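You operate a simulated robot arm through the tools that you are given. There is no shell and no other tool.

Carry out the task below with a simulated robot arm. There is one attempt and no reset: what you move stays moved.

Task
Lock the yellow ring on the green tube in the ring press.
Fine: ring in the nest, tube through it, one press; ringed tube back into NEW.

Only the result counts: the job must be done as asked and must still hold three seconds after the hand-in. Knocking over, shifting, dropping, spilling or breaking anything else fails it.

Robot
A 6-joint arm with a two-finger gripper, fixed in place. Base frame: the origin is at the foot of the arm, x ahead of it, y to its left, z up; the work surface is at about z = 0.9. Readings come in m, degrees, newtons and seconds.
It reaches about 1.298 m from its shoulder. Its first joint turns from -149.0 to 149.0 degrees. Payload 1.57 kg.
The tool frame sits at the grasp point between the pads (the TCP): z along the fingers, y along the line on which they close. The tips reach 0.021 m beyond it. Largest opening 0.07 m; the body of the gripper starts 0.05 m behind the TCP.
Orientation is told as [roll, pitch, yaw] about the base's x, y, z axes, in that order, counted from this pose: with the fingers straight down and closing along the base's y, the tool's x points along the base's -x, its y along +y and its z along -z.

Tools
- The arm moves only by the tool nudge_tool. Its argument "targets" is a list of rows, each an object of numbers (a shift or turn left out is 0, a gripper value left out holds the last): "claw": the closure in counts, from 0 (fully open) to 255 (shut); "tx", "ty", "tz": the shift along the tool's x, y, z in m; "ax", "ay", "az": the turn, a rotation vector about the tool's x, y, z in degrees. In form: [{"claw": .., "tx": .., "ty": .., "tz": .., "ax": .., "ay": .., "az": ..}, ...]. A call has 1 to 20 rows; each row shifts and turns the commanded pose from where the row before left it, along the tool's axes as they then stand. Each row takes 0.2 s and may step no farther than 0.05 m and 8.6 degrees from the row before; otherwise, or with a gripper value out of range, the whole call is refused. Where a pose cannot be reached the arm comes as near as it can. A force on the tool above 40 N (or 10 N above the force at the start of the call, whichever is more), or a blocked arm, ends the call early, and 0.2 s more pass. The fingers move at their own pace and stop on an object; they squeeze with about 30 N. The grip force told is the motor's: it shows also when the fingers shut on nothing. Time passes only in rows, and 0.2 s behind the last, so rows that do not move let the fingers close. The reply holds the time, the measured pose of the TCP, the force on the tool along the base axes, the opening and the grip force, in the units named above and with some noise, with the torque about the TCP (base axes, N m) and any sound that the robot's microphone picked up, and new pictures: "pictures" is both (left out), scene, wrist or none.
- Cameras (640 x 400 px; columns grow to the right, rows downward): "scene" is fixed at [0.398, -0.6487, 1.4958]; the picture's right is [0.99, 0.13, 0.00], its down [0.04, -0.31, -0.95] and it looks along [-0.12, 0.94, -0.32] (base axes); focal length 349 px, centre (320, 200). "wrist" rides on the gripper at [0.079, 0.004, -0.081] in the tool frame; the picture's right is [-0.05, 1.00, 0.00], its down [-0.67, -0.04, -0.75] and it looks along [-0.74, -0.04, 0.67] (tool axes); focal length 256 px, centre (320, 200). There is no depth. A picture from a camera that has moved, and an enlarged one, comes with that camera's place and axes in the base frame and with its lens.
- move_column(by): slides the trunk up (or, below 0, down) by that many m; the arm rides with it, the base frame stays. It gives what a move gives, with no picture.
- zoom(camera, box): a new picture of the part [left, top, right, bottom] of that camera's present view, enlarged. The clock stands still meanwhile.
- sign_off(): hands the job in; it is judged then, once.

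Places have to be worked out from the pictures, the camera data and where the tool is seen. Open the gripper and draw the arm clear of the work before you hand the job in, unless the task says otherwise.

The tools are called after "Emit:" by a JSON object that holds its "method" and its "body". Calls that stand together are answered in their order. nudge_tool: Moves the arm, as the interface text tells. Its arguments: {"type":"object","properties":{"targets":{"type":"array","items":{"type":"object","properties":{"claw":{"type":"number"},"tx":{"type":"number"},"ty":{"type":"number"},"tz":{"type":"number"},"ax":{"type":"number"},"ay":{"type":"number"},"az":{"type":"number"}}}},"pictures":{"type":"string","enum":["both","scene","wrist","none"]}},"required":["targets"]} The other tools are called the same way: move_column (by) slides the trunk up or down; zoom (camera, box) takes an enlarged picture of a part of a camera's view; sign_off () hands the job in.

At the start:

```text
t: 0.0
ee_pos: [-0.0405, 0.6806, 1.1839]
tool_rot: [0.0, 0.0, 0.1]
ft_force: [0.8, 0.8, 0.3]
moment: [0.01, 0.02, 0.02]
width: 0.07
finger_force: 0.1
trunk travel left (down, up): [-0.864, 0.106]
```

scene: 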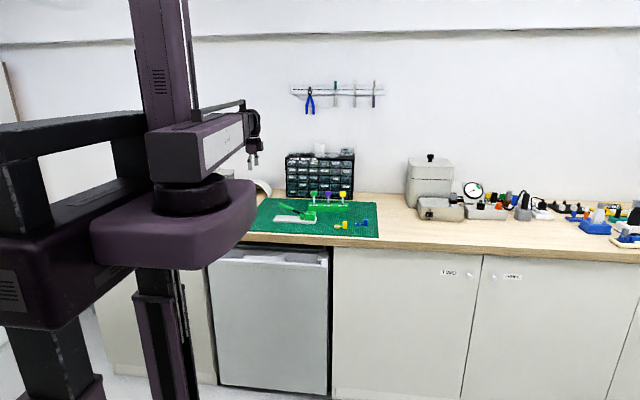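
wrist: 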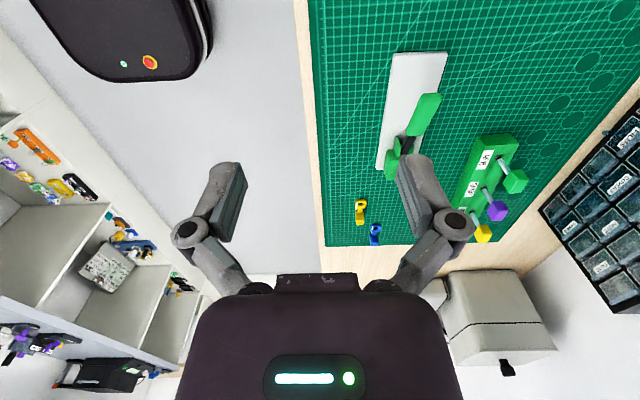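

I'll start by enlarging the work area in both cameras, to see where the ring press, rings and tubes are.

Emit:
{"method": "zoom", "body": {"camera": "scene", "box": [240, 170, 400, 250]}}

Emit:
{"method": "zoom", "body": {"camera": "wrist", "box": [320, 40, 560, 260]}}

Emit:
{"method": "zoom", "body": {"camera": "scene", "box": [380, 140, 640, 250]}}

```text
4.00 times, centred on (320, 210) of scene
camera zoom: at [0.398, -0.6487, 1.4958], right [0.99, 0.13, 0.0], down [0.04, -0.31, -0.95], along [-0.12, 0.94, -0.32], focal length 1398 px, centre (320, 160)
```

zoom: 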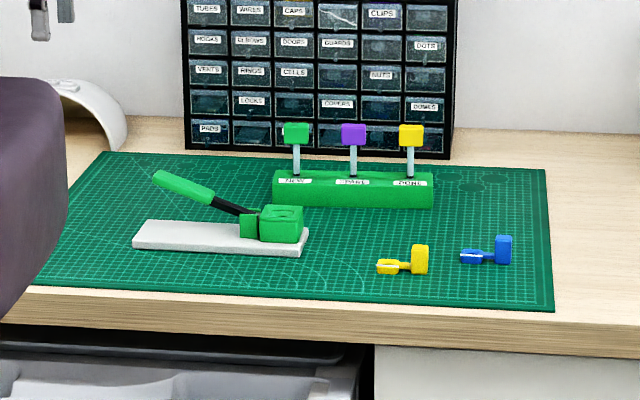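

```text
1.82 times, centred on (440, 150) of wrist
camera zoom: at [-0.1216, 0.6846, 1.2645], right [0.05, 1.0, 0.0], down [0.67, -0.04, 0.75], along [0.74, -0.04, -0.67], focal length 465 px, centre (102, 291)
```

zoom: 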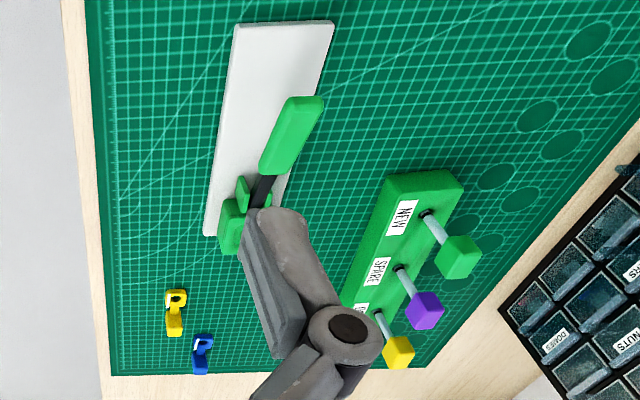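

```text
2.46 times, centred on (510, 195) of scene
camera zoom: at [0.398, -0.6487, 1.4958], right [0.99, 0.13, 0.0], down [0.04, -0.31, -0.95], along [-0.12, 0.94, -0.32], focal length 860 px, centre (-148, 212)
```

zoom: 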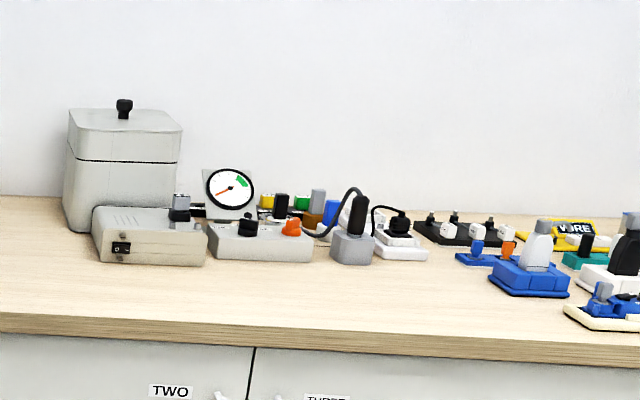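

The press (white plate, green nest block, lever raised) is around x≈0.15, y≈0.79. The yellow ring lies near (0.30, 0.74) and the rack near y≈0.93. I'll move above the press for a closer look, staying well above the lever.

Emit:
{"method": "nudge_tool", "body": {"targets": [{"claw": 0, "ty": 0.04, "tz": 0.03}, {"ty": 0.04, "tz": 0.03}, {"ty": 0.03, "tz": 0.03}, {"tx": -0.02}, {}]}}

```text
t: 1.2
ee_pos: [-0.0223, 0.7912, 1.1826]
tool_rot: [-0.1, 0.0, 0.0]
ft_force: [0.9, 0.2, 0.1]
moment: [-0.02, -0.02, 0.02]
width: 0.0699
finger_force: 0.1
out of reach, approached as far as the arm can: row 1, 2, 3
trunk travel left (down, up): [-0.864, 0.106]
camera wrist: at [-0.1022, 0.7949, 1.2642], right [0.05, 1.0, 0.0], down [0.67, -0.04, 0.75], along [0.74, -0.04, -0.67], focal length 256 px, centre (320, 200)
```

scene: 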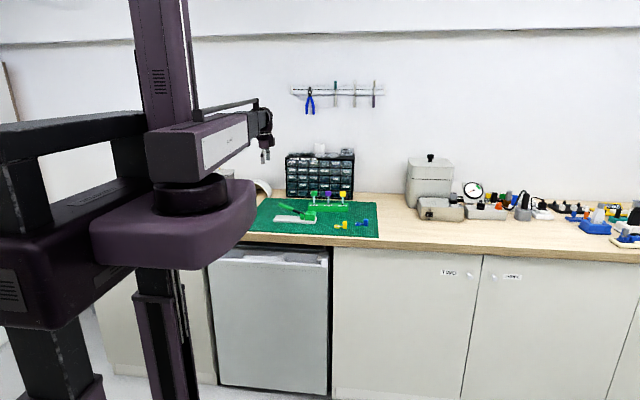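
wrist: 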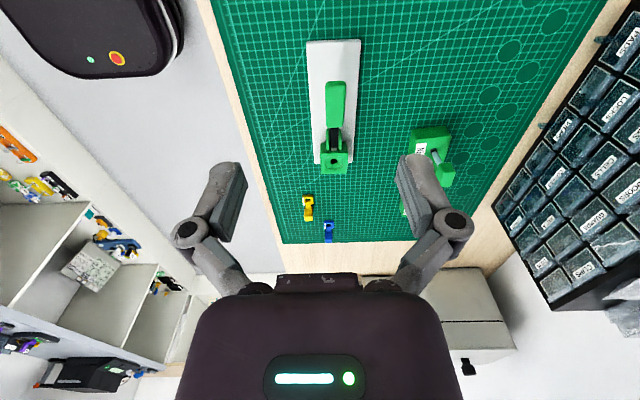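

The arm can't lower itself here (z stayed at 1.183), so height has to come from the trunk. I'll lower the column by 0.08 and look again.

Emit:
{"method": "move_column", "body": {"by": -0.08}}

Emit:
{"method": "nudge_tool", "body": {"targets": [{}]}}

Emit:
{"method": "zoom", "body": {"camera": "wrist", "box": [240, 20, 480, 260]}}

```text
t: 2.4
ee_pos: [-0.0223, 0.7911, 1.103]
tool_rot: [0.1, 0.0, 0.1]
ft_force: [-0.3, 0.1, 0.8]
moment: [-0.01, 0.03, 0.01]
width: 0.07
finger_force: 0.0
trunk travel left (down, up): [-0.784, 0.186]
```

```text
t: 2.8
ee_pos: [-0.0211, 0.7904, 1.1027]
tool_rot: [-0.1, 0.0, 0.0]
ft_force: [-0.3, 0.2, -0.6]
moment: [-0.02, -0.01, -0.03]
width: 0.0698
finger_force: 0.1
trunk travel left (down, up): [-0.784, 0.186]
camera wrist: at [-0.1018, 0.7945, 1.1845], right [0.05, 1.0, 0.0], down [0.67, -0.04, 0.75], along [0.74, -0.04, -0.67], focal length 256 px, centre (320, 200)
```

scene: 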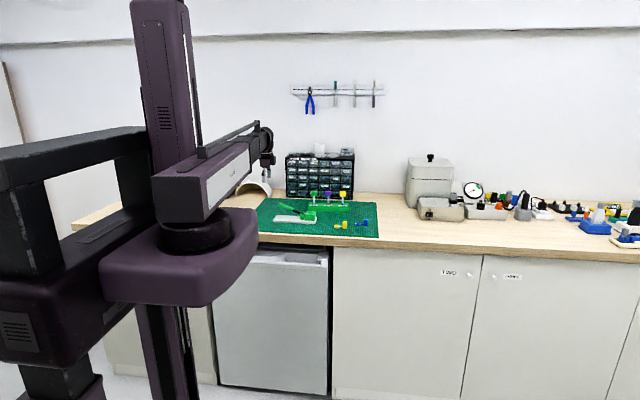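
wrist: 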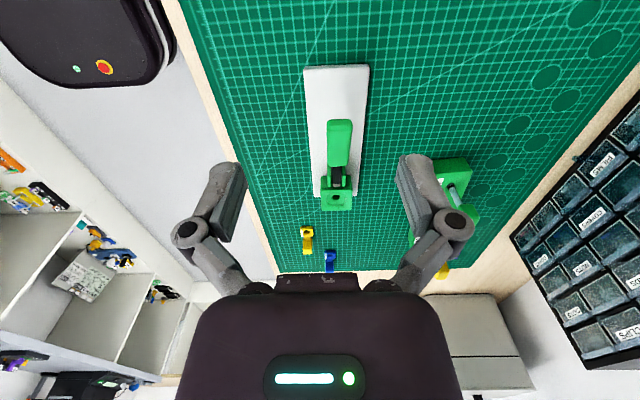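

```text
1.67 times, centred on (360, 140) of wrist
camera zoom: at [-0.1018, 0.7945, 1.1845], right [0.05, 1.0, 0.0], down [0.67, -0.04, 0.75], along [0.74, -0.04, -0.67], focal length 427 px, centre (253, 300)
```

zoom: 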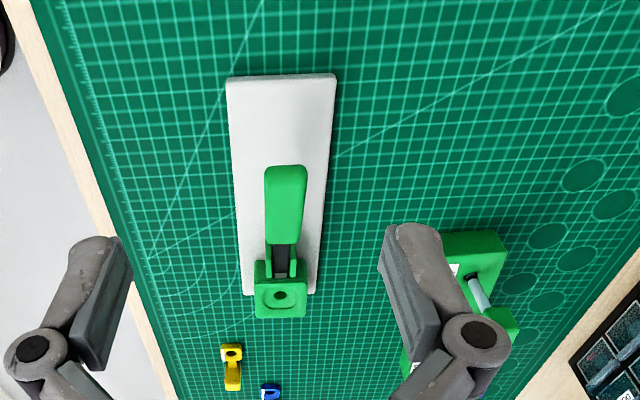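

The press is now clear: a green block with a hole on top and the lever rising toward -x. I'll zoom in on the nest and ring for shape details.

Emit:
{"method": "zoom", "body": {"camera": "wrist", "box": [290, 110, 390, 220]}}

Emit:
{"method": "zoom", "body": {"camera": "wrist", "box": [280, 210, 360, 280]}}

Emit:
{"method": "zoom", "body": {"camera": "scene", "box": [290, 185, 390, 245]}}

Emit:
{"method": "zoom", "body": {"camera": "scene", "box": [260, 195, 330, 240]}}

```text
3.64 times, centred on (340, 165) of wrist
camera zoom: at [-0.1018, 0.7945, 1.1845], right [0.05, 1.0, 0.0], down [0.67, -0.04, 0.75], along [0.74, -0.04, -0.67], focal length 931 px, centre (247, 327)
```

zoom: 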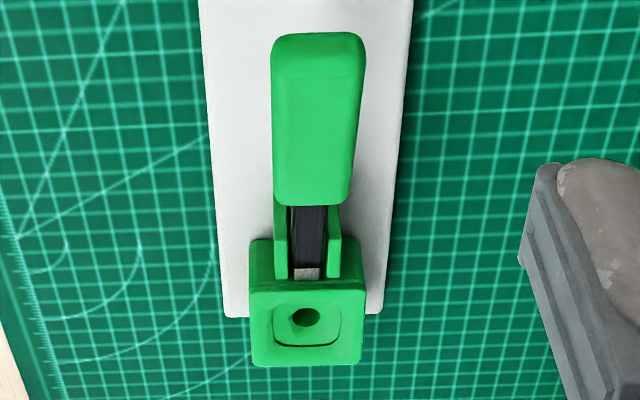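

```text
5.71 times, centred on (320, 245) of wrist
camera zoom: at [-0.1018, 0.7945, 1.1845], right [0.05, 1.0, 0.0], down [0.67, -0.04, 0.75], along [0.74, -0.04, -0.67], focal length 1463 px, centre (320, -57)
```

zoom: 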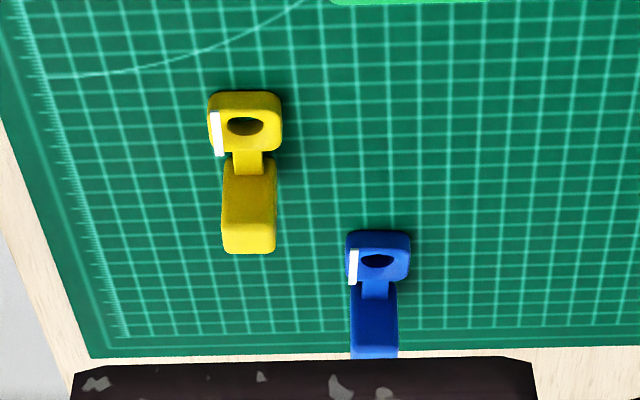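

```text
6.40 times, centred on (340, 215) of scene
camera zoom: at [0.398, -0.6487, 1.4958], right [0.99, 0.13, 0.0], down [0.04, -0.31, -0.95], along [-0.12, 0.94, -0.32], focal length 2236 px, centre (192, 104)
```

zoom: 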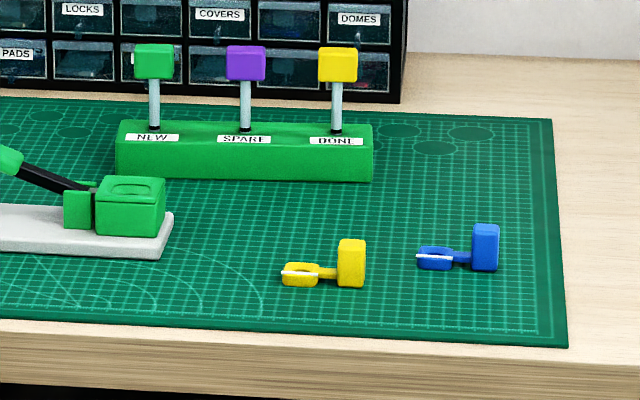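

```text
8.89 times, centred on (295, 218) of scene
camera zoom: at [0.398, -0.6487, 1.4958], right [0.99, 0.13, 0.0], down [0.04, -0.31, -0.95], along [-0.12, 0.94, -0.32], focal length 3106 px, centre (542, 44)
```

zoom: 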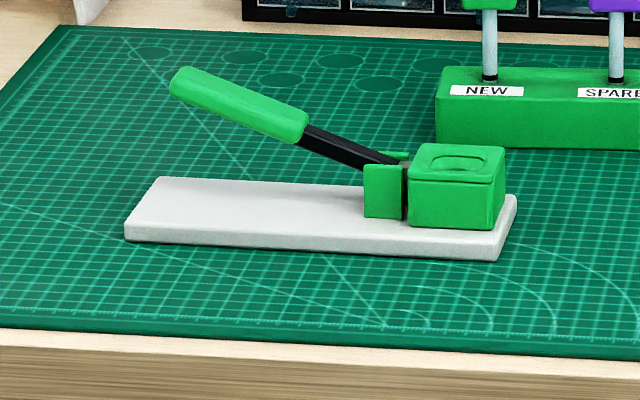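

The ring is a rounded square with a round hole and a block handle on its +x side. The nest has a matching rounded-square pocket with a hole through it. Next I'll move toward +x over the ring and test a small downward tool move, for a closer view.

Emit:
{"method": "nudge_tool", "body": {"targets": [{"tx": -0.045, "ty": -0.01}, {"tx": -0.045, "ty": -0.01}, {"tx": -0.045, "ty": -0.01}, {"tx": -0.045, "ty": -0.01}, {"tx": -0.03}, {"tz": 0.02}, {}]}}

```text
t: 4.4
ee_pos: [0.1874, 0.7509, 1.1031]
tool_rot: [0.1, 0.0, 0.0]
ft_force: [-0.4, 0.4, 0.0]
moment: [-0.02, 0.02, 0.01]
width: 0.07
finger_force: 0.0
out of reach, approached as far as the arm can: row 6
trunk travel left (down, up): [-0.784, 0.186]
camera wrist: at [0.1081, 0.7546, 1.1844], right [0.05, 1.0, 0.0], down [0.67, -0.04, 0.74], along [0.74, -0.04, -0.67], focal length 256 px, centre (320, 200)
```

scene: 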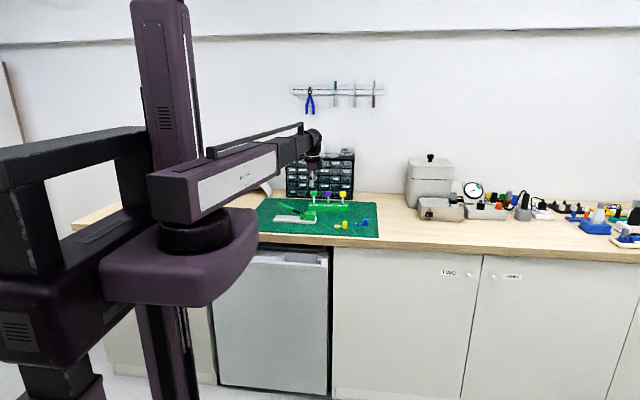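
wrist: 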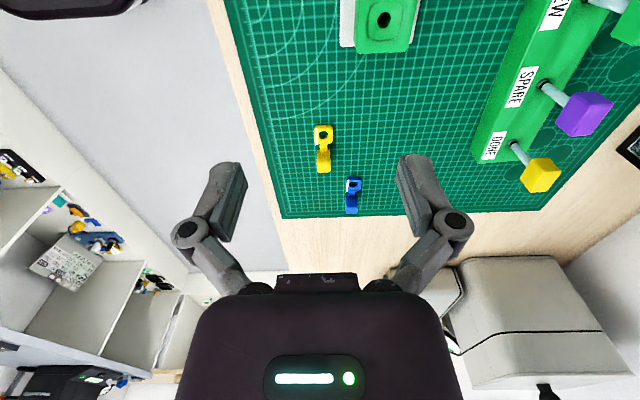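

Lowering by the arm is refused at this height as well. I'll test whether the arm can raise the tool, because if it can, I'll lower the trunk further and do fine vertical moves with the arm.

Emit:
{"method": "nudge_tool", "body": {"targets": [{"tz": -0.04}, {"tz": -0.04}, {}], "pictures": "none"}}

```text
t: 5.2
ee_pos: [0.1883, 0.7499, 1.1013]
tool_rot: [0.0, 0.0, 0.0]
ft_force: [-0.3, 0.3, 0.5]
moment: [0.01, 0.01, 0.0]
width: 0.07
finger_force: 0.1
out of reach, approached as far as the arm can: row 1, 2
trunk travel left (down, up): [-0.784, 0.186]
```

The arm moves only horizontally here, so all vertical motion goes through the column. I'll lower 0.08 and take a close look at the ring and nest.

Emit:
{"method": "move_column", "body": {"by": -0.08}}

Emit:
{"method": "zoom", "body": {"camera": "wrist", "box": [240, 0, 400, 200]}}

Emit:
{"method": "zoom", "body": {"camera": "wrist", "box": [290, 100, 370, 180]}}

Emit:
{"method": "zoom", "body": {"camera": "wrist", "box": [0, 0, 640, 400]}}

```text
t: 6.3
ee_pos: [0.1877, 0.7503, 1.0236]
tool_rot: [0.0, 0.0, 0.0]
ft_force: [-0.9, -0.4, -0.3]
moment: [0.02, 0.03, -0.02]
width: 0.0698
finger_force: 0.1
trunk travel left (down, up): [-0.704, 0.266]
```

```text
2.00 times, centred on (320, 100) of wrist
camera zoom: at [0.1078, 0.7545, 1.1046], right [0.05, 1.0, 0.0], down [0.67, -0.04, 0.75], along [0.74, -0.04, -0.67], focal length 512 px, centre (320, 400)
```

zoom: 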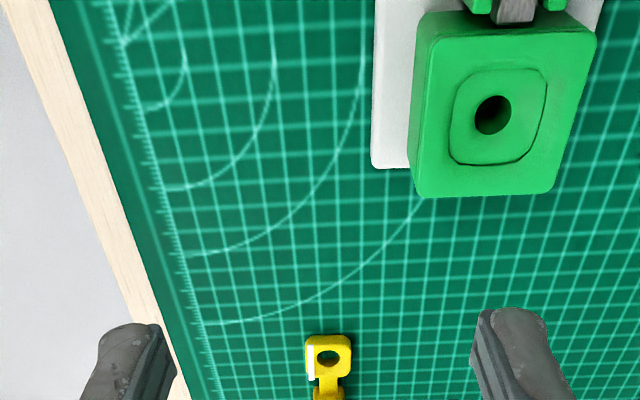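

```text
5.00 times, centred on (330, 140) of wrist
camera zoom: at [0.1078, 0.7545, 1.1046], right [0.05, 1.0, 0.0], down [0.67, -0.04, 0.75], along [0.74, -0.04, -0.67], focal length 1280 px, centre (270, 500)
```

zoom: 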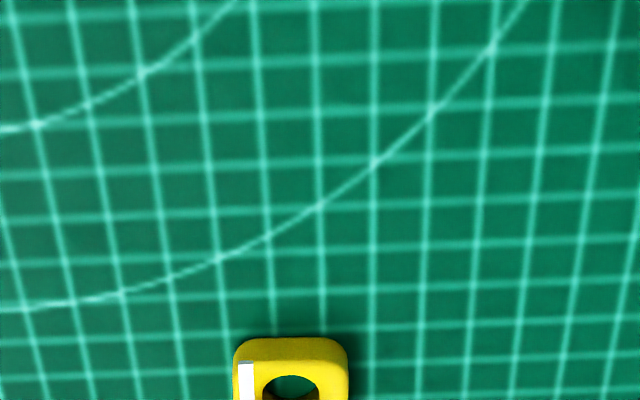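

```text
1.00 times, centred on (320, 200) of wrist (not enlarged: the box is as wide or as high as the picture)
camera zoom: at [0.1078, 0.7545, 1.1046], right [0.05, 1.0, 0.0], down [0.67, -0.04, 0.75], along [0.74, -0.04, -0.67], focal length 256 px, centre (320, 200)
```

zoom: 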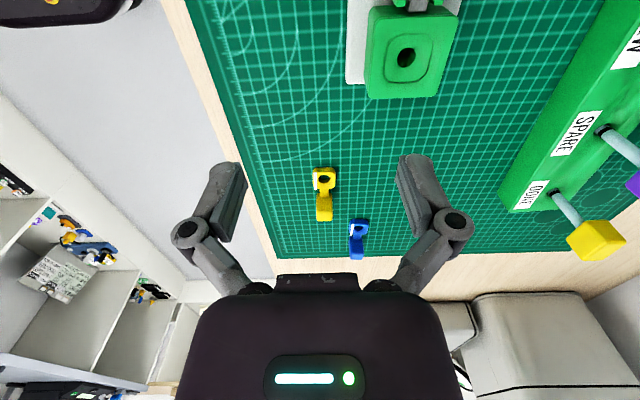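

Triangulating from the last two wrist views puts the nest hole near (0.1675, 0.8027, z≈0.94) and the ring hole near (0.290, 0.749, z≈0.912). I'll move above the ring's handle block, around (0.324, 0.748), and check it in the wrist view.

Emit:
{"method": "nudge_tool", "body": {"targets": [{"tx": -0.045}, {"tx": -0.045}, {"tx": -0.046, "ty": -0.002}, {}]}}

Emit:
{"method": "zoom", "body": {"camera": "wrist", "box": [270, 30, 370, 130]}}

```text
t: 7.3
ee_pos: [0.3239, 0.7504, 1.0232]
tool_rot: [0.0, 0.0, 0.0]
ft_force: [0.5, 0.3, -0.8]
moment: [0.05, -0.02, -0.02]
width: 0.0699
finger_force: 0.1
trunk travel left (down, up): [-0.704, 0.266]
camera wrist: at [0.2444, 0.7537, 1.1046], right [0.05, 1.0, 0.0], down [0.67, -0.04, 0.74], along [0.74, -0.04, -0.67], focal length 256 px, centre (320, 200)
```

scene: 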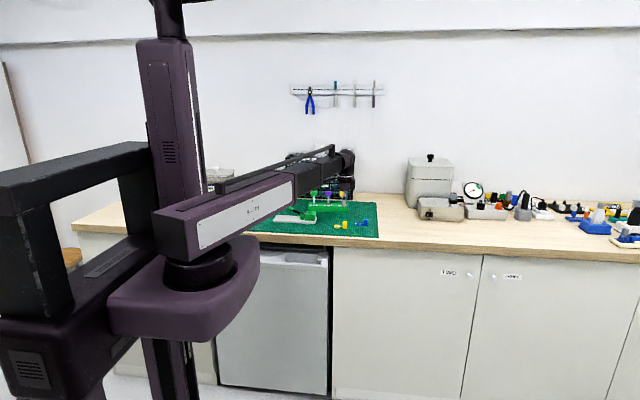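
wrist: 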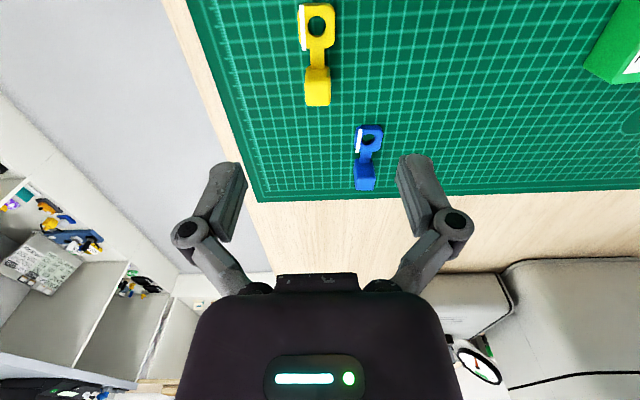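

```text
4.00 times, centred on (320, 80) of wrist
camera zoom: at [0.2444, 0.7537, 1.1046], right [0.05, 1.0, 0.0], down [0.67, -0.04, 0.74], along [0.74, -0.04, -0.67], focal length 1024 px, centre (320, 680)
```

zoom: 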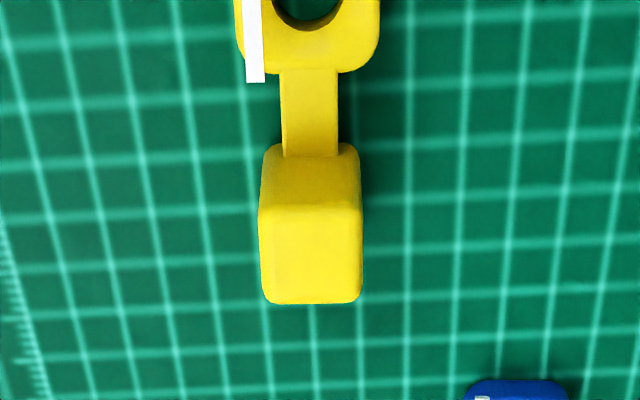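

From this view the handle block's top is centred near (0.328, 0.748), about 17 mm square, with its top at z≈0.93. I'll centre on it and lower partway to check the alignment.

Emit:
{"method": "nudge_tool", "body": {"targets": [{"tx": -0.0045, "ty": -0.002}, {}], "pictures": "none"}}

Emit:
{"method": "move_column", "body": {"by": -0.06}}

Emit:
{"method": "zoom", "body": {"camera": "wrist", "box": [200, 20, 440, 220]}}

Emit:
{"method": "zoom", "body": {"camera": "scene", "box": [300, 180, 390, 240]}}

```text
t: 7.9
ee_pos: [0.3292, 0.7477, 1.0225]
tool_rot: [0.1, 0.0, 0.1]
ft_force: [0.5, -0.4, 0.9]
moment: [0.01, -0.02, 0.0]
width: 0.0701
finger_force: 0.2
trunk travel left (down, up): [-0.704, 0.266]
```

```text
t: 8.9
ee_pos: [0.329, 0.7469, 0.9635]
tool_rot: [-0.1, 0.0, -0.1]
ft_force: [0.3, -0.9, -0.6]
moment: [0.02, -0.02, 0.0]
width: 0.0699
finger_force: 0.0
trunk travel left (down, up): [-0.644, 0.326]
```

```text
2.00 times, centred on (320, 120) of wrist
camera zoom: at [0.2487, 0.7513, 1.0446], right [0.05, 1.0, 0.0], down [0.67, -0.04, 0.75], along [0.74, -0.04, -0.67], focal length 512 px, centre (320, 360)
```

zoom: 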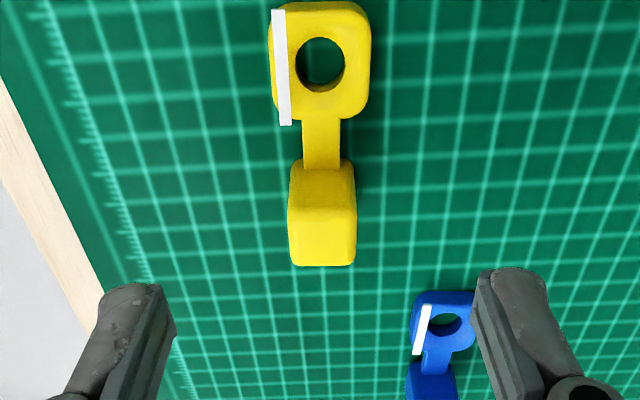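

```text
6.67 times, centred on (345, 210) of scene
camera zoom: at [0.398, -0.6487, 1.4958], right [0.99, 0.13, 0.0], down [0.04, -0.31, -0.95], along [-0.12, 0.94, -0.32], focal length 2329 px, centre (153, 133)
```

zoom: 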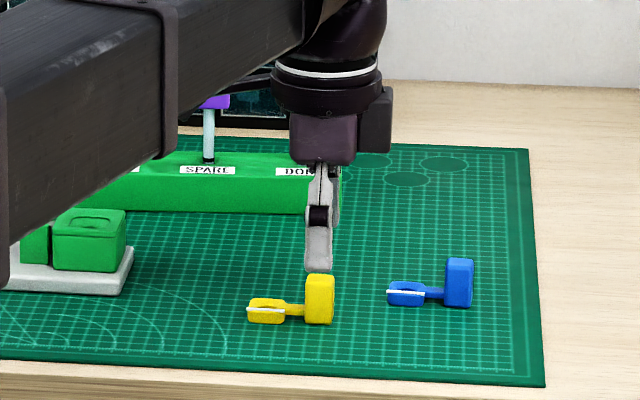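

The block sits centred under the gripper to within about 1 mm and is turned about -2° relative to the tool. I'll match that turn, lower to just above the mat, and close on the block.

Emit:
{"method": "nudge_tool", "body": {"targets": [{"az": 2.0}, {}], "pictures": "none"}}

Emit:
{"method": "move_column", "body": {"by": -0.033}}

Emit:
{"method": "zoom", "body": {"camera": "wrist", "box": [200, 100, 440, 250]}}

Emit:
{"method": "zoom", "body": {"camera": "scene", "box": [300, 190, 380, 240]}}

```text
t: 9.5
ee_pos: [0.3284, 0.7474, 0.963]
tool_rot: [0.0, 0.0, -2.0]
ft_force: [0.3, -0.3, 0.6]
moment: [-0.03, -0.01, -0.01]
width: 0.07
finger_force: 0.0
trunk travel left (down, up): [-0.644, 0.326]
```

```text
t: 10.3
ee_pos: [0.3291, 0.7474, 0.93]
tool_rot: [0.1, 0.2, -2.0]
ft_force: [-0.2, 0.2, -0.1]
moment: [-0.01, -0.01, -0.02]
width: 0.07
finger_force: 0.0
trunk travel left (down, up): [-0.611, 0.359]
```

```text
2.67 times, centred on (320, 175) of wrist
camera zoom: at [0.249, 0.7539, 1.0116], right [0.09, 1.0, 0.0], down [0.66, -0.06, 0.75], along [0.74, -0.07, -0.67], focal length 683 px, centre (320, 267)
```

zoom: 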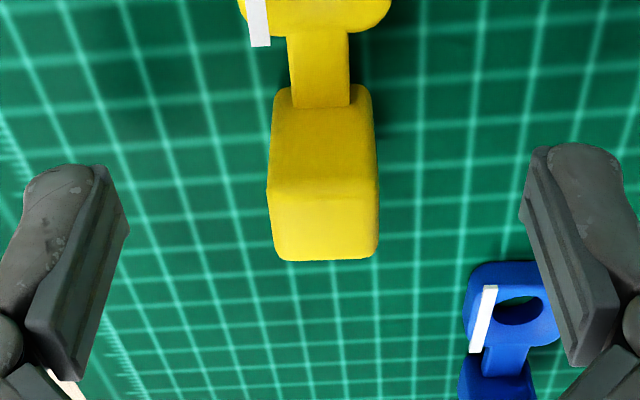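

```text
8.00 times, centred on (340, 215) of scene
camera zoom: at [0.398, -0.6487, 1.4958], right [0.99, 0.13, 0.0], down [0.04, -0.31, -0.95], along [-0.12, 0.94, -0.32], focal length 2795 px, centre (160, 80)
```

zoom: 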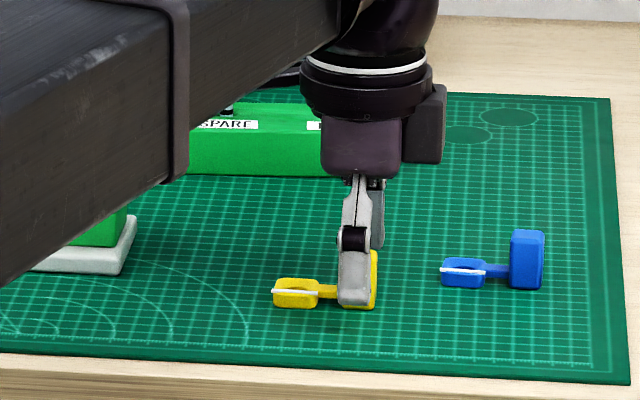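

The tips sit either side of the block just above the mat, and the block is about 1.5 mm further toward +x than the TCP. I'll make that small correction and close the fingers.

Emit:
{"method": "nudge_tool", "body": {"targets": [{"tx": -0.0015}, {"claw": 255}, {}, {}, {}]}}

Emit:
{"method": "zoom", "body": {"camera": "wrist", "box": [200, 60, 440, 260]}}

```text
t: 11.5
ee_pos: [0.3307, 0.7474, 0.9298]
tool_rot: [0.0, 0.0, -2.0]
ft_force: [0.1, 0.6, 2.0]
moment: [0.0, 0.03, -0.02]
width: 0.0166
finger_force: 30.1
trunk travel left (down, up): [-0.611, 0.359]
camera wrist: at [0.2505, 0.7536, 1.0117], right [0.09, 1.0, 0.0], down [0.66, -0.06, 0.75], along [0.74, -0.07, -0.67], focal length 256 px, centre (320, 200)
```

scene: 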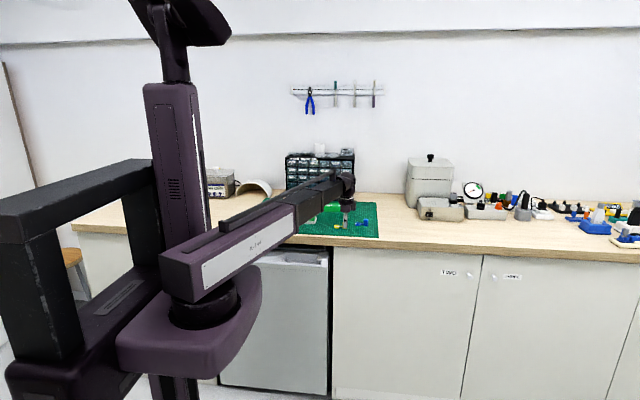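
wrist: 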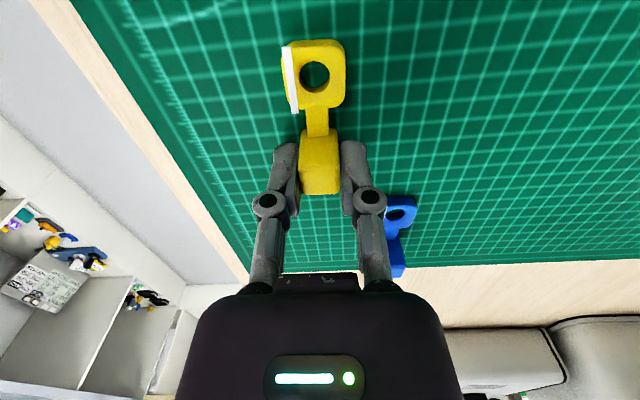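

```text
2.00 times, centred on (320, 160) of wrist
camera zoom: at [0.2505, 0.7536, 1.0117], right [0.09, 1.0, 0.0], down [0.66, -0.06, 0.75], along [0.74, -0.07, -0.67], focal length 512 px, centre (320, 280)
```

zoom: 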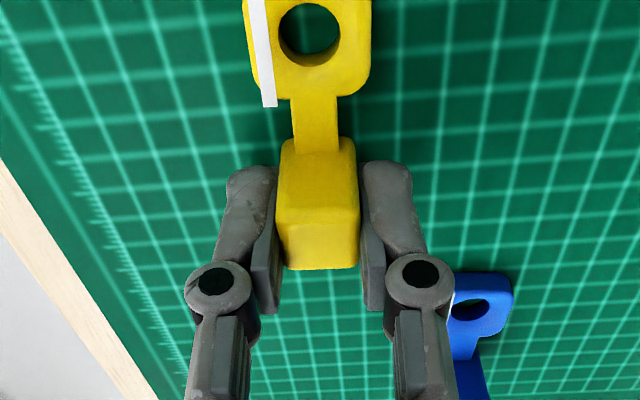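

The ring is held (width 16.6 mm, 30 N) and lies straight in the tool frame, its hole about 38.8 mm from the TCP along tool +x. I'll lift it 0.09 and move to a spot where the wrist camera sees the nest past the held ring.

Emit:
{"method": "move_column", "body": {"by": 0.09}}

Emit:
{"method": "nudge_tool", "body": {"targets": [{"tx": -0.0, "ty": 0.0, "az": -2.0}, {"tx": 0.045, "ty": 0.005}, {"tx": 0.045, "ty": 0.005}, {"tx": 0.045, "ty": 0.005}, {"tx": 0.025, "ty": 0.003}, {}]}}

Emit:
{"method": "zoom", "body": {"camera": "wrist", "box": [280, 20, 480, 160]}}

```text
t: 12.8
ee_pos: [0.3302, 0.7479, 1.0208]
tool_rot: [0.0, 0.1, -2.0]
ft_force: [0.1, 0.1, -0.8]
moment: [-0.02, 0.02, -0.01]
width: 0.0165
finger_force: 30.0
trunk travel left (down, up): [-0.701, 0.269]
```

```text
t: 14.2
ee_pos: [0.1692, 0.7638, 1.02]
tool_rot: [0.0, 0.0, 0.0]
ft_force: [0.6, 0.9, -0.9]
moment: [0.0, -0.01, -0.02]
width: 0.0164
finger_force: 30.2
trunk travel left (down, up): [-0.701, 0.269]
camera wrist: at [0.0895, 0.7684, 1.1015], right [0.05, 1.0, 0.0], down [0.67, -0.04, 0.74], along [0.74, -0.04, -0.67], focal length 256 px, centre (320, 200)
```

scene: 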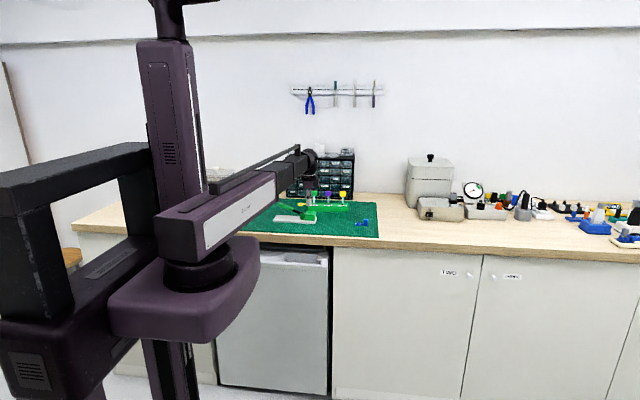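
wrist: 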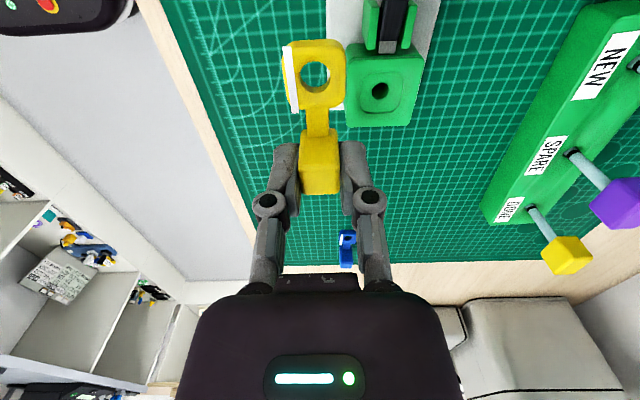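

```text
2.86 times, centred on (380, 90) of wrist
camera zoom: at [0.0895, 0.7684, 1.1015], right [0.05, 1.0, 0.0], down [0.67, -0.04, 0.74], along [0.74, -0.04, -0.67], focal length 731 px, centre (149, 514)
```

zoom: 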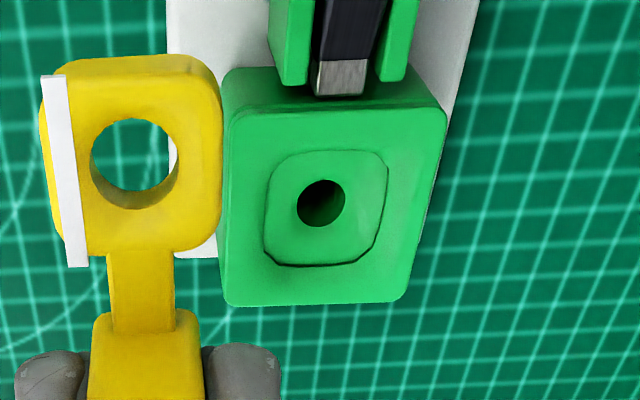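

Three views agree that the nest hole is at (0.1674, 0.8028, z≈0.940), and the held ring's hole is now at about (0.1305, 0.7644). I'll shift by (+0.0369, +0.0384) at this safe height and check the ring over the nest.

Emit:
{"method": "nudge_tool", "body": {"targets": [{"tx": -0.02, "ty": 0.02}, {"tx": -0.0169, "ty": 0.0184}, {}]}}

Emit:
{"method": "move_column", "body": {"by": -0.035}}

Emit:
{"method": "zoom", "body": {"camera": "wrist", "box": [260, 20, 380, 140]}}

Emit:
{"method": "zoom", "body": {"camera": "scene", "box": [280, 190, 350, 240]}}

```text
t: 15.0
ee_pos: [0.2066, 0.8026, 1.0195]
tool_rot: [0.0, 0.0, 0.0]
ft_force: [1.2, -0.2, -0.6]
moment: [0.0, -0.02, 0.01]
width: 0.0165
finger_force: 29.8
trunk travel left (down, up): [-0.701, 0.269]
camera wrist: at [0.1269, 0.8061, 1.1016], right [0.05, 1.0, 0.0], down [0.67, -0.04, 0.75], along [0.74, -0.04, -0.67], focal length 256 px, centre (320, 200)
```

scene: 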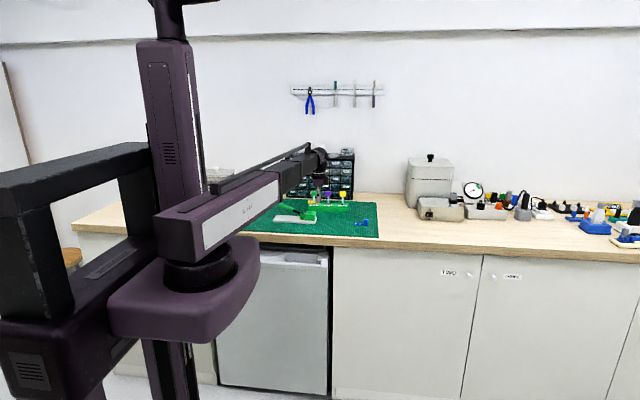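
wrist: 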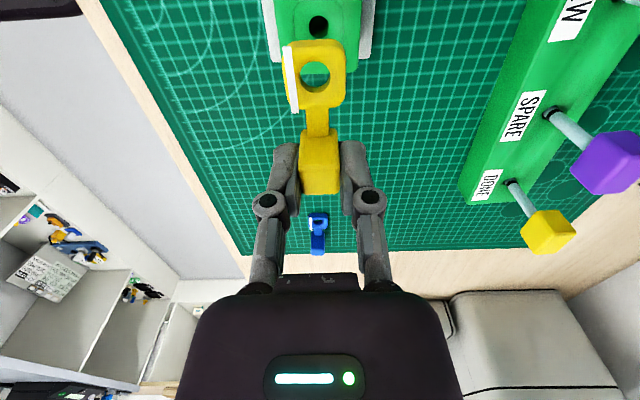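

```text
t: 15.8
ee_pos: [0.2059, 0.8016, 0.9845]
tool_rot: [0.0, -0.1, -0.1]
ft_force: [0.2, 0.2, -0.2]
moment: [0.03, 0.0, -0.02]
width: 0.0165
finger_force: 30.1
trunk travel left (down, up): [-0.666, 0.304]
```

```text
3.33 times, centred on (320, 80) of wrist
camera zoom: at [0.1268, 0.8061, 1.0665], right [0.05, 1.0, 0.0], down [0.67, -0.04, 0.75], along [0.74, -0.04, -0.67], focal length 853 px, centre (320, 600)
```

zoom: 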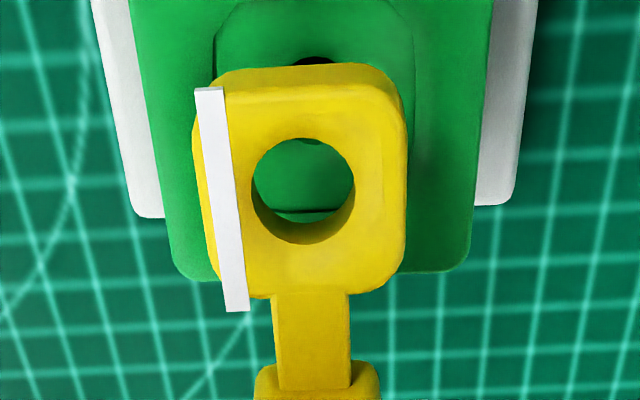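

```text
8.00 times, centred on (315, 215) of scene
camera zoom: at [0.398, -0.6487, 1.4958], right [0.99, 0.13, 0.0], down [0.04, -0.31, -0.95], along [-0.12, 0.94, -0.32], focal length 2795 px, centre (360, 80)
```

zoom: 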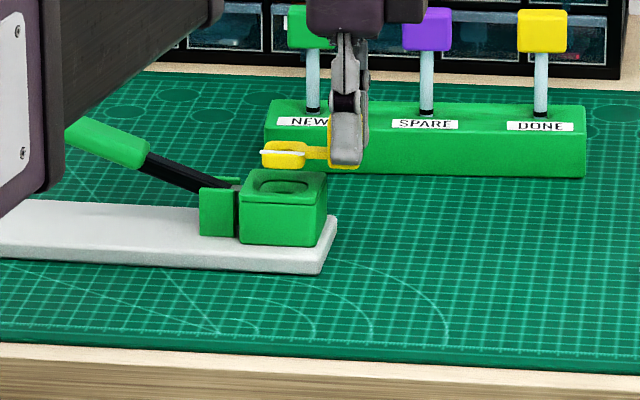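

The ring is now just above the nest, apparently centred. I'll zoom tighter in the scene camera to check its left-right alignment over the pocket before lowering.

Emit:
{"method": "zoom", "body": {"camera": "scene", "box": [300, 200, 332, 225]}}

Emit:
{"method": "zoom", "body": {"camera": "wrist", "box": [280, 0, 360, 60]}}

```text
16.00 times, centred on (316, 212) of scene
camera zoom: at [0.398, -0.6487, 1.4958], right [0.99, 0.13, 0.0], down [0.04, -0.31, -0.95], along [-0.12, 0.94, -0.32], focal length 5591 px, centre (384, 0)
```

zoom: 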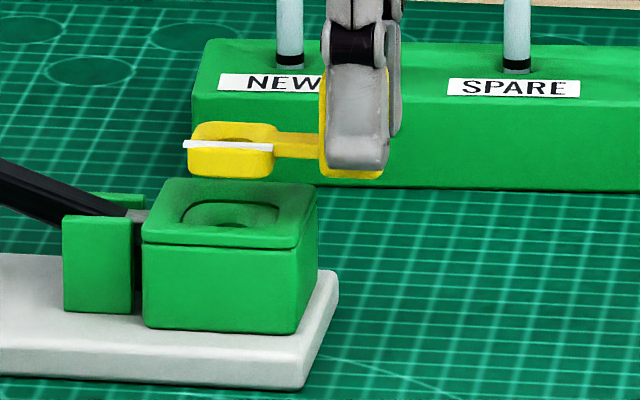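

```text
6.67 times, centred on (320, 30) of wrist
camera zoom: at [0.1268, 0.8061, 1.0665], right [0.05, 1.0, 0.0], down [0.67, -0.04, 0.75], along [0.74, -0.04, -0.67], focal length 1707 px, centre (320, 1333)
```

zoom: 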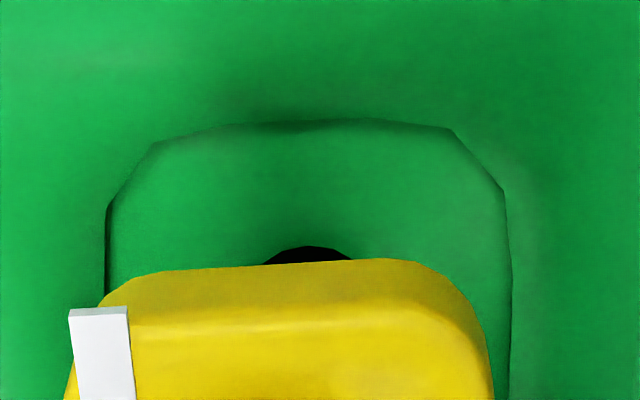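

The pocket is about 25–26 mm wide, centred near (0.1677, 0.8033). The ring is about 23.7 mm and sits roughly 1 mm low in y, so I'll correct that, lower most of the way, and watch the force.

Emit:
{"method": "nudge_tool", "body": {"targets": [{"ty": 0.001}, {}], "pictures": "none"}}

Emit:
{"method": "move_column", "body": {"by": -0.012}}

Emit:
{"method": "zoom", "body": {"camera": "scene", "box": [300, 200, 332, 225]}}

Emit:
{"method": "zoom", "body": {"camera": "wrist", "box": [270, 10, 370, 120]}}

```text
t: 16.4
ee_pos: [0.2067, 0.8034, 0.9838]
tool_rot: [0.1, 0.1, 0.1]
ft_force: [-0.1, -0.1, 0.4]
moment: [0.01, -0.02, 0.04]
width: 0.0164
finger_force: 30.1
trunk travel left (down, up): [-0.666, 0.304]
```

```text
t: 17.0
ee_pos: [0.207, 0.8031, 0.9732]
tool_rot: [0.0, 0.0, 0.0]
ft_force: [0.2, 0.1, -0.1]
moment: [-0.04, 0.01, 0.01]
width: 0.0164
finger_force: 29.5
trunk travel left (down, up): [-0.654, 0.316]
```

```text
16.00 times, centred on (316, 212) of scene
camera zoom: at [0.398, -0.6487, 1.4958], right [0.99, 0.13, 0.0], down [0.04, -0.31, -0.95], along [-0.12, 0.94, -0.32], focal length 5591 px, centre (384, 0)
```

zoom: 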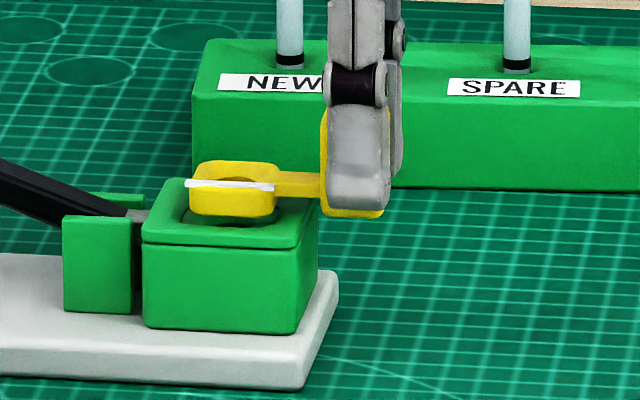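

```text
3.64 times, centred on (320, 65) of wrist
camera zoom: at [0.127, 0.807, 1.0546], right [0.05, 1.0, 0.0], down [0.67, -0.04, 0.75], along [0.74, -0.04, -0.67], focal length 931 px, centre (320, 691)
```

zoom: 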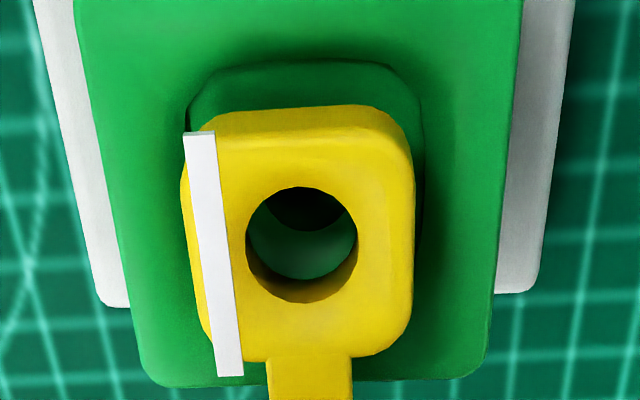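

The ring sits squarely over the pocket in both views, about 5 mm above the floor. I'll continue lowering in small steps and watch the force.

Emit:
{"method": "move_column", "body": {"by": -0.003}}

Emit:
{"method": "move_column", "body": {"by": -0.002}}

Emit:
{"method": "zoom", "body": {"camera": "scene", "box": [300, 200, 332, 225]}}

Emit:
{"method": "zoom", "body": {"camera": "wrist", "box": [270, 10, 370, 120]}}

```text
t: 17.5
ee_pos: [0.2065, 0.8035, 0.9698]
tool_rot: [0.0, 0.0, 0.0]
ft_force: [-1.1, 0.2, -0.8]
moment: [0.02, 0.02, 0.0]
width: 0.0165
finger_force: 29.9
trunk travel left (down, up): [-0.651, 0.319]
```

```text
t: 18.0
ee_pos: [0.2068, 0.8026, 0.968]
tool_rot: [0.0, 0.0, 0.0]
ft_force: [-1.7, 1.0, 1.7]
moment: [-0.01, 0.08, -0.03]
width: 0.0164
finger_force: 30.1
trunk travel left (down, up): [-0.649, 0.321]
```

```text
16.00 times, centred on (316, 212) of scene
camera zoom: at [0.398, -0.6487, 1.4958], right [0.99, 0.13, 0.0], down [0.04, -0.31, -0.95], along [-0.12, 0.94, -0.32], focal length 5591 px, centre (384, 0)
```

zoom: 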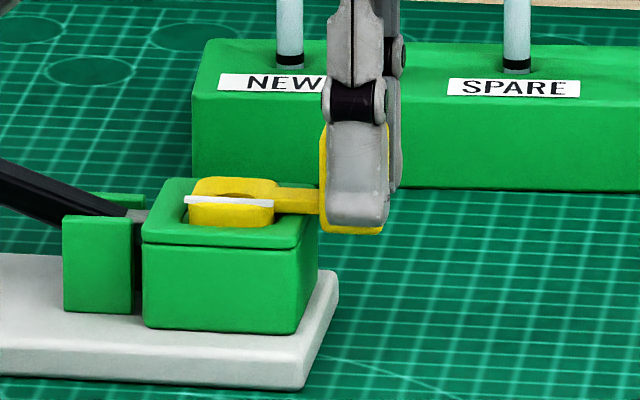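

```text
3.64 times, centred on (320, 65) of wrist
camera zoom: at [0.1268, 0.8071, 1.0496], right [0.05, 1.0, 0.0], down [0.67, -0.04, 0.74], along [0.74, -0.04, -0.67], focal length 931 px, centre (320, 691)
```

zoom: 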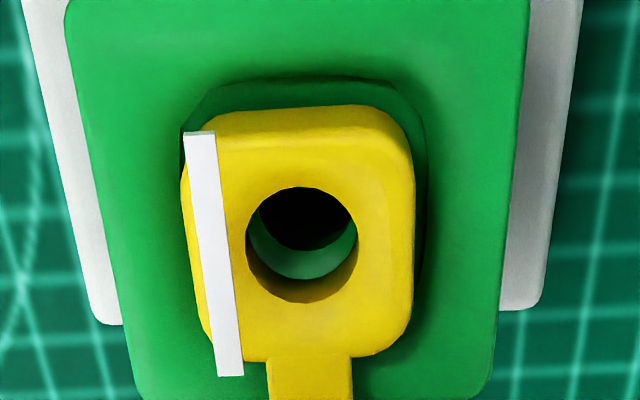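

The ring looks partly inside the pocket, and a light contact shows (about 2 N). I'll lower another millimetre and read the force again.

Emit:
{"method": "move_column", "body": {"by": -0.001}}

Emit:
{"method": "nudge_tool", "body": {"targets": [{}], "pictures": "none"}}

```text
t: 18.5
ee_pos: [0.2069, 0.8029, 0.9687]
tool_rot: [0.2, -0.1, 0.0]
ft_force: [-0.3, 4.4, 15.5]
moment: [0.1, 0.54, -0.09]
width: 0.0163
finger_force: 29.9
trunk travel left (down, up): [-0.648, 0.322]
```

```text
t: 18.9
ee_pos: [0.2059, 0.8026, 0.9676]
tool_rot: [0.0, -0.1, 0.1]
ft_force: [0.4, 4.5, 16.3]
moment: [0.09, 0.51, -0.16]
width: 0.0167
finger_force: 29.8
trunk travel left (down, up): [-0.648, 0.322]
```

The force is now 16 N up and 4.4 N in +y, with the contact centred near the ring, so it is either seated or riding on the -y edge. I'll look closely before doing more.

Emit:
{"method": "zoom", "body": {"camera": "scene", "box": [302, 206, 326, 222]}}

Emit:
{"method": "zoom", "body": {"camera": "wrist", "box": [280, 20, 360, 120]}}

```text
16.00 times, centred on (314, 214) of scene
camera zoom: at [0.398, -0.6487, 1.4958], right [0.99, 0.13, 0.0], down [0.04, -0.31, -0.95], along [-0.12, 0.94, -0.32], focal length 5591 px, centre (416, -24)
```

zoom: 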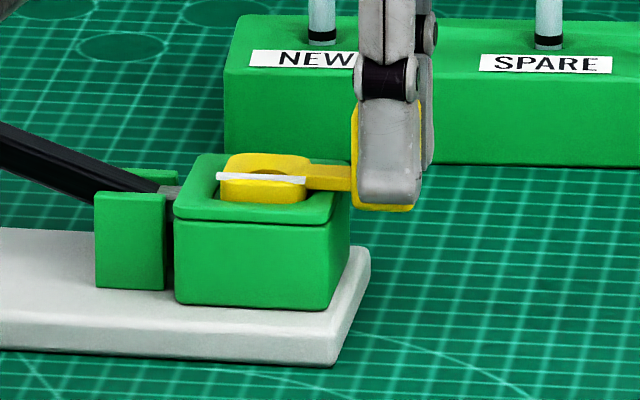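

```text
4.00 times, centred on (320, 70) of wrist
camera zoom: at [0.1268, 0.8065, 1.0493], right [0.05, 1.0, 0.0], down [0.67, -0.04, 0.75], along [0.74, -0.04, -0.67], focal length 1024 px, centre (320, 720)
```

zoom: 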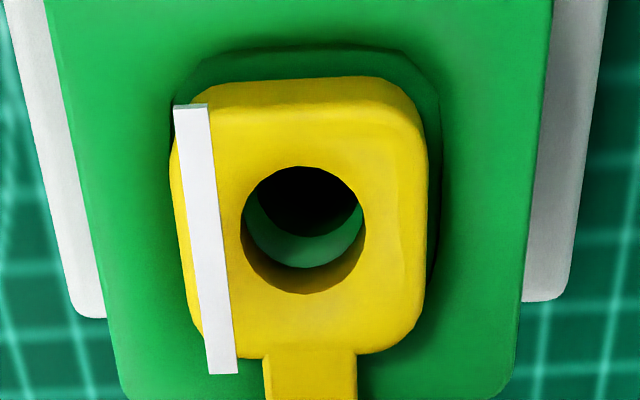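

The ring is about 6 mm thick and is riding on the pocket rim. It measures roughly 0.7 mm too far toward -y and +x relative to the pocket edges, which matches the reaction forces. I'll raise 3 mm, shift 0.8 mm each way, and lower again.

Emit:
{"method": "move_column", "body": {"by": 0.003}}

Emit:
{"method": "nudge_tool", "body": {"targets": [{"tx": 0.0008, "ty": 0.0008}, {}], "pictures": "none"}}

Emit:
{"method": "move_column", "body": {"by": -0.002}}

Emit:
{"method": "move_column", "body": {"by": -0.001}}

Emit:
{"method": "zoom", "body": {"camera": "wrist", "box": [280, 20, 360, 120]}}

```text
t: 19.4
ee_pos: [0.2072, 0.8026, 0.9705]
tool_rot: [0.0, -0.1, 0.0]
ft_force: [-1.8, -0.4, 0.8]
moment: [-0.03, 0.02, 0.01]
width: 0.0167
finger_force: 30.2
trunk travel left (down, up): [-0.651, 0.319]
```

```text
t: 20.0
ee_pos: [0.207, 0.8042, 0.9701]
tool_rot: [0.1, -0.1, 0.0]
ft_force: [-0.1, 0.1, -0.8]
moment: [0.0, -0.02, -0.01]
width: 0.0164
finger_force: 29.4
trunk travel left (down, up): [-0.651, 0.319]
```

```text
t: 20.6
ee_pos: [0.2058, 0.8038, 0.9675]
tool_rot: [0.0, -0.1, -0.1]
ft_force: [-0.6, 0.3, -0.4]
moment: [0.03, 0.01, -0.03]
width: 0.0166
finger_force: 29.7
trunk travel left (down, up): [-0.649, 0.321]
```

```text
t: 21.1
ee_pos: [0.2068, 0.8037, 0.968]
tool_rot: [0.1, -0.1, 0.0]
ft_force: [1.2, 3.6, 13.1]
moment: [0.1, 0.33, -0.12]
width: 0.0165
finger_force: 29.4
trunk travel left (down, up): [-0.648, 0.322]
```

```text
4.00 times, centred on (320, 70) of wrist
camera zoom: at [0.1261, 0.8074, 1.0493], right [0.05, 1.0, 0.0], down [0.67, -0.04, 0.74], along [0.74, -0.04, -0.67], focal length 1024 px, centre (320, 720)
```

zoom: 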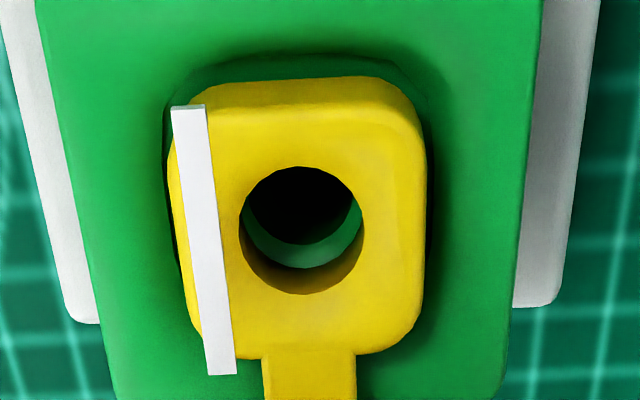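

Contact happens at the same height as before, now with the ring centred between the pocket edges, and its bottom is at z≈0.941, matching the pocket floor. I'll check from the scene camera that it really is seated.

Emit:
{"method": "zoom", "body": {"camera": "scene", "box": [306, 206, 326, 220]}}

Emit:
{"method": "zoom", "body": {"camera": "wrist", "box": [290, 80, 350, 140]}}

```text
16.00 times, centred on (316, 213) of scene
camera zoom: at [0.398, -0.6487, 1.4958], right [0.99, 0.13, 0.0], down [0.04, -0.31, -0.95], along [-0.12, 0.94, -0.32], focal length 5591 px, centre (384, -8)
```

zoom: 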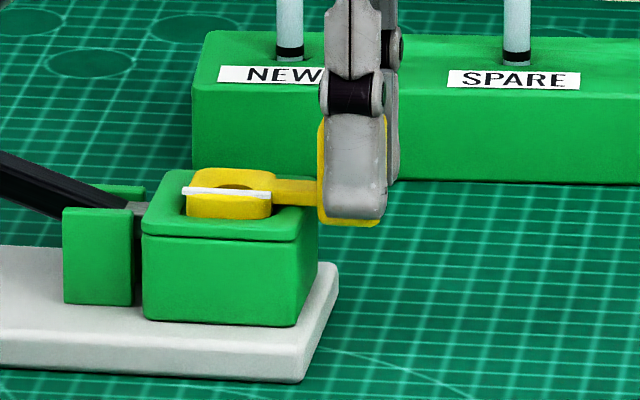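

```text
6.67 times, centred on (320, 110) of wrist
camera zoom: at [0.1261, 0.8074, 1.0493], right [0.05, 1.0, 0.0], down [0.67, -0.04, 0.74], along [0.74, -0.04, -0.67], focal length 1707 px, centre (320, 800)
```

zoom: 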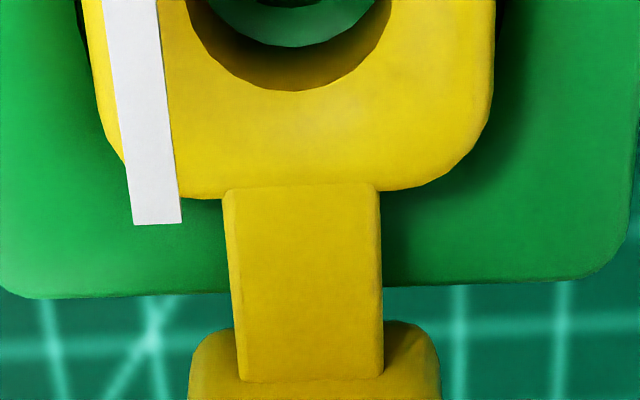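

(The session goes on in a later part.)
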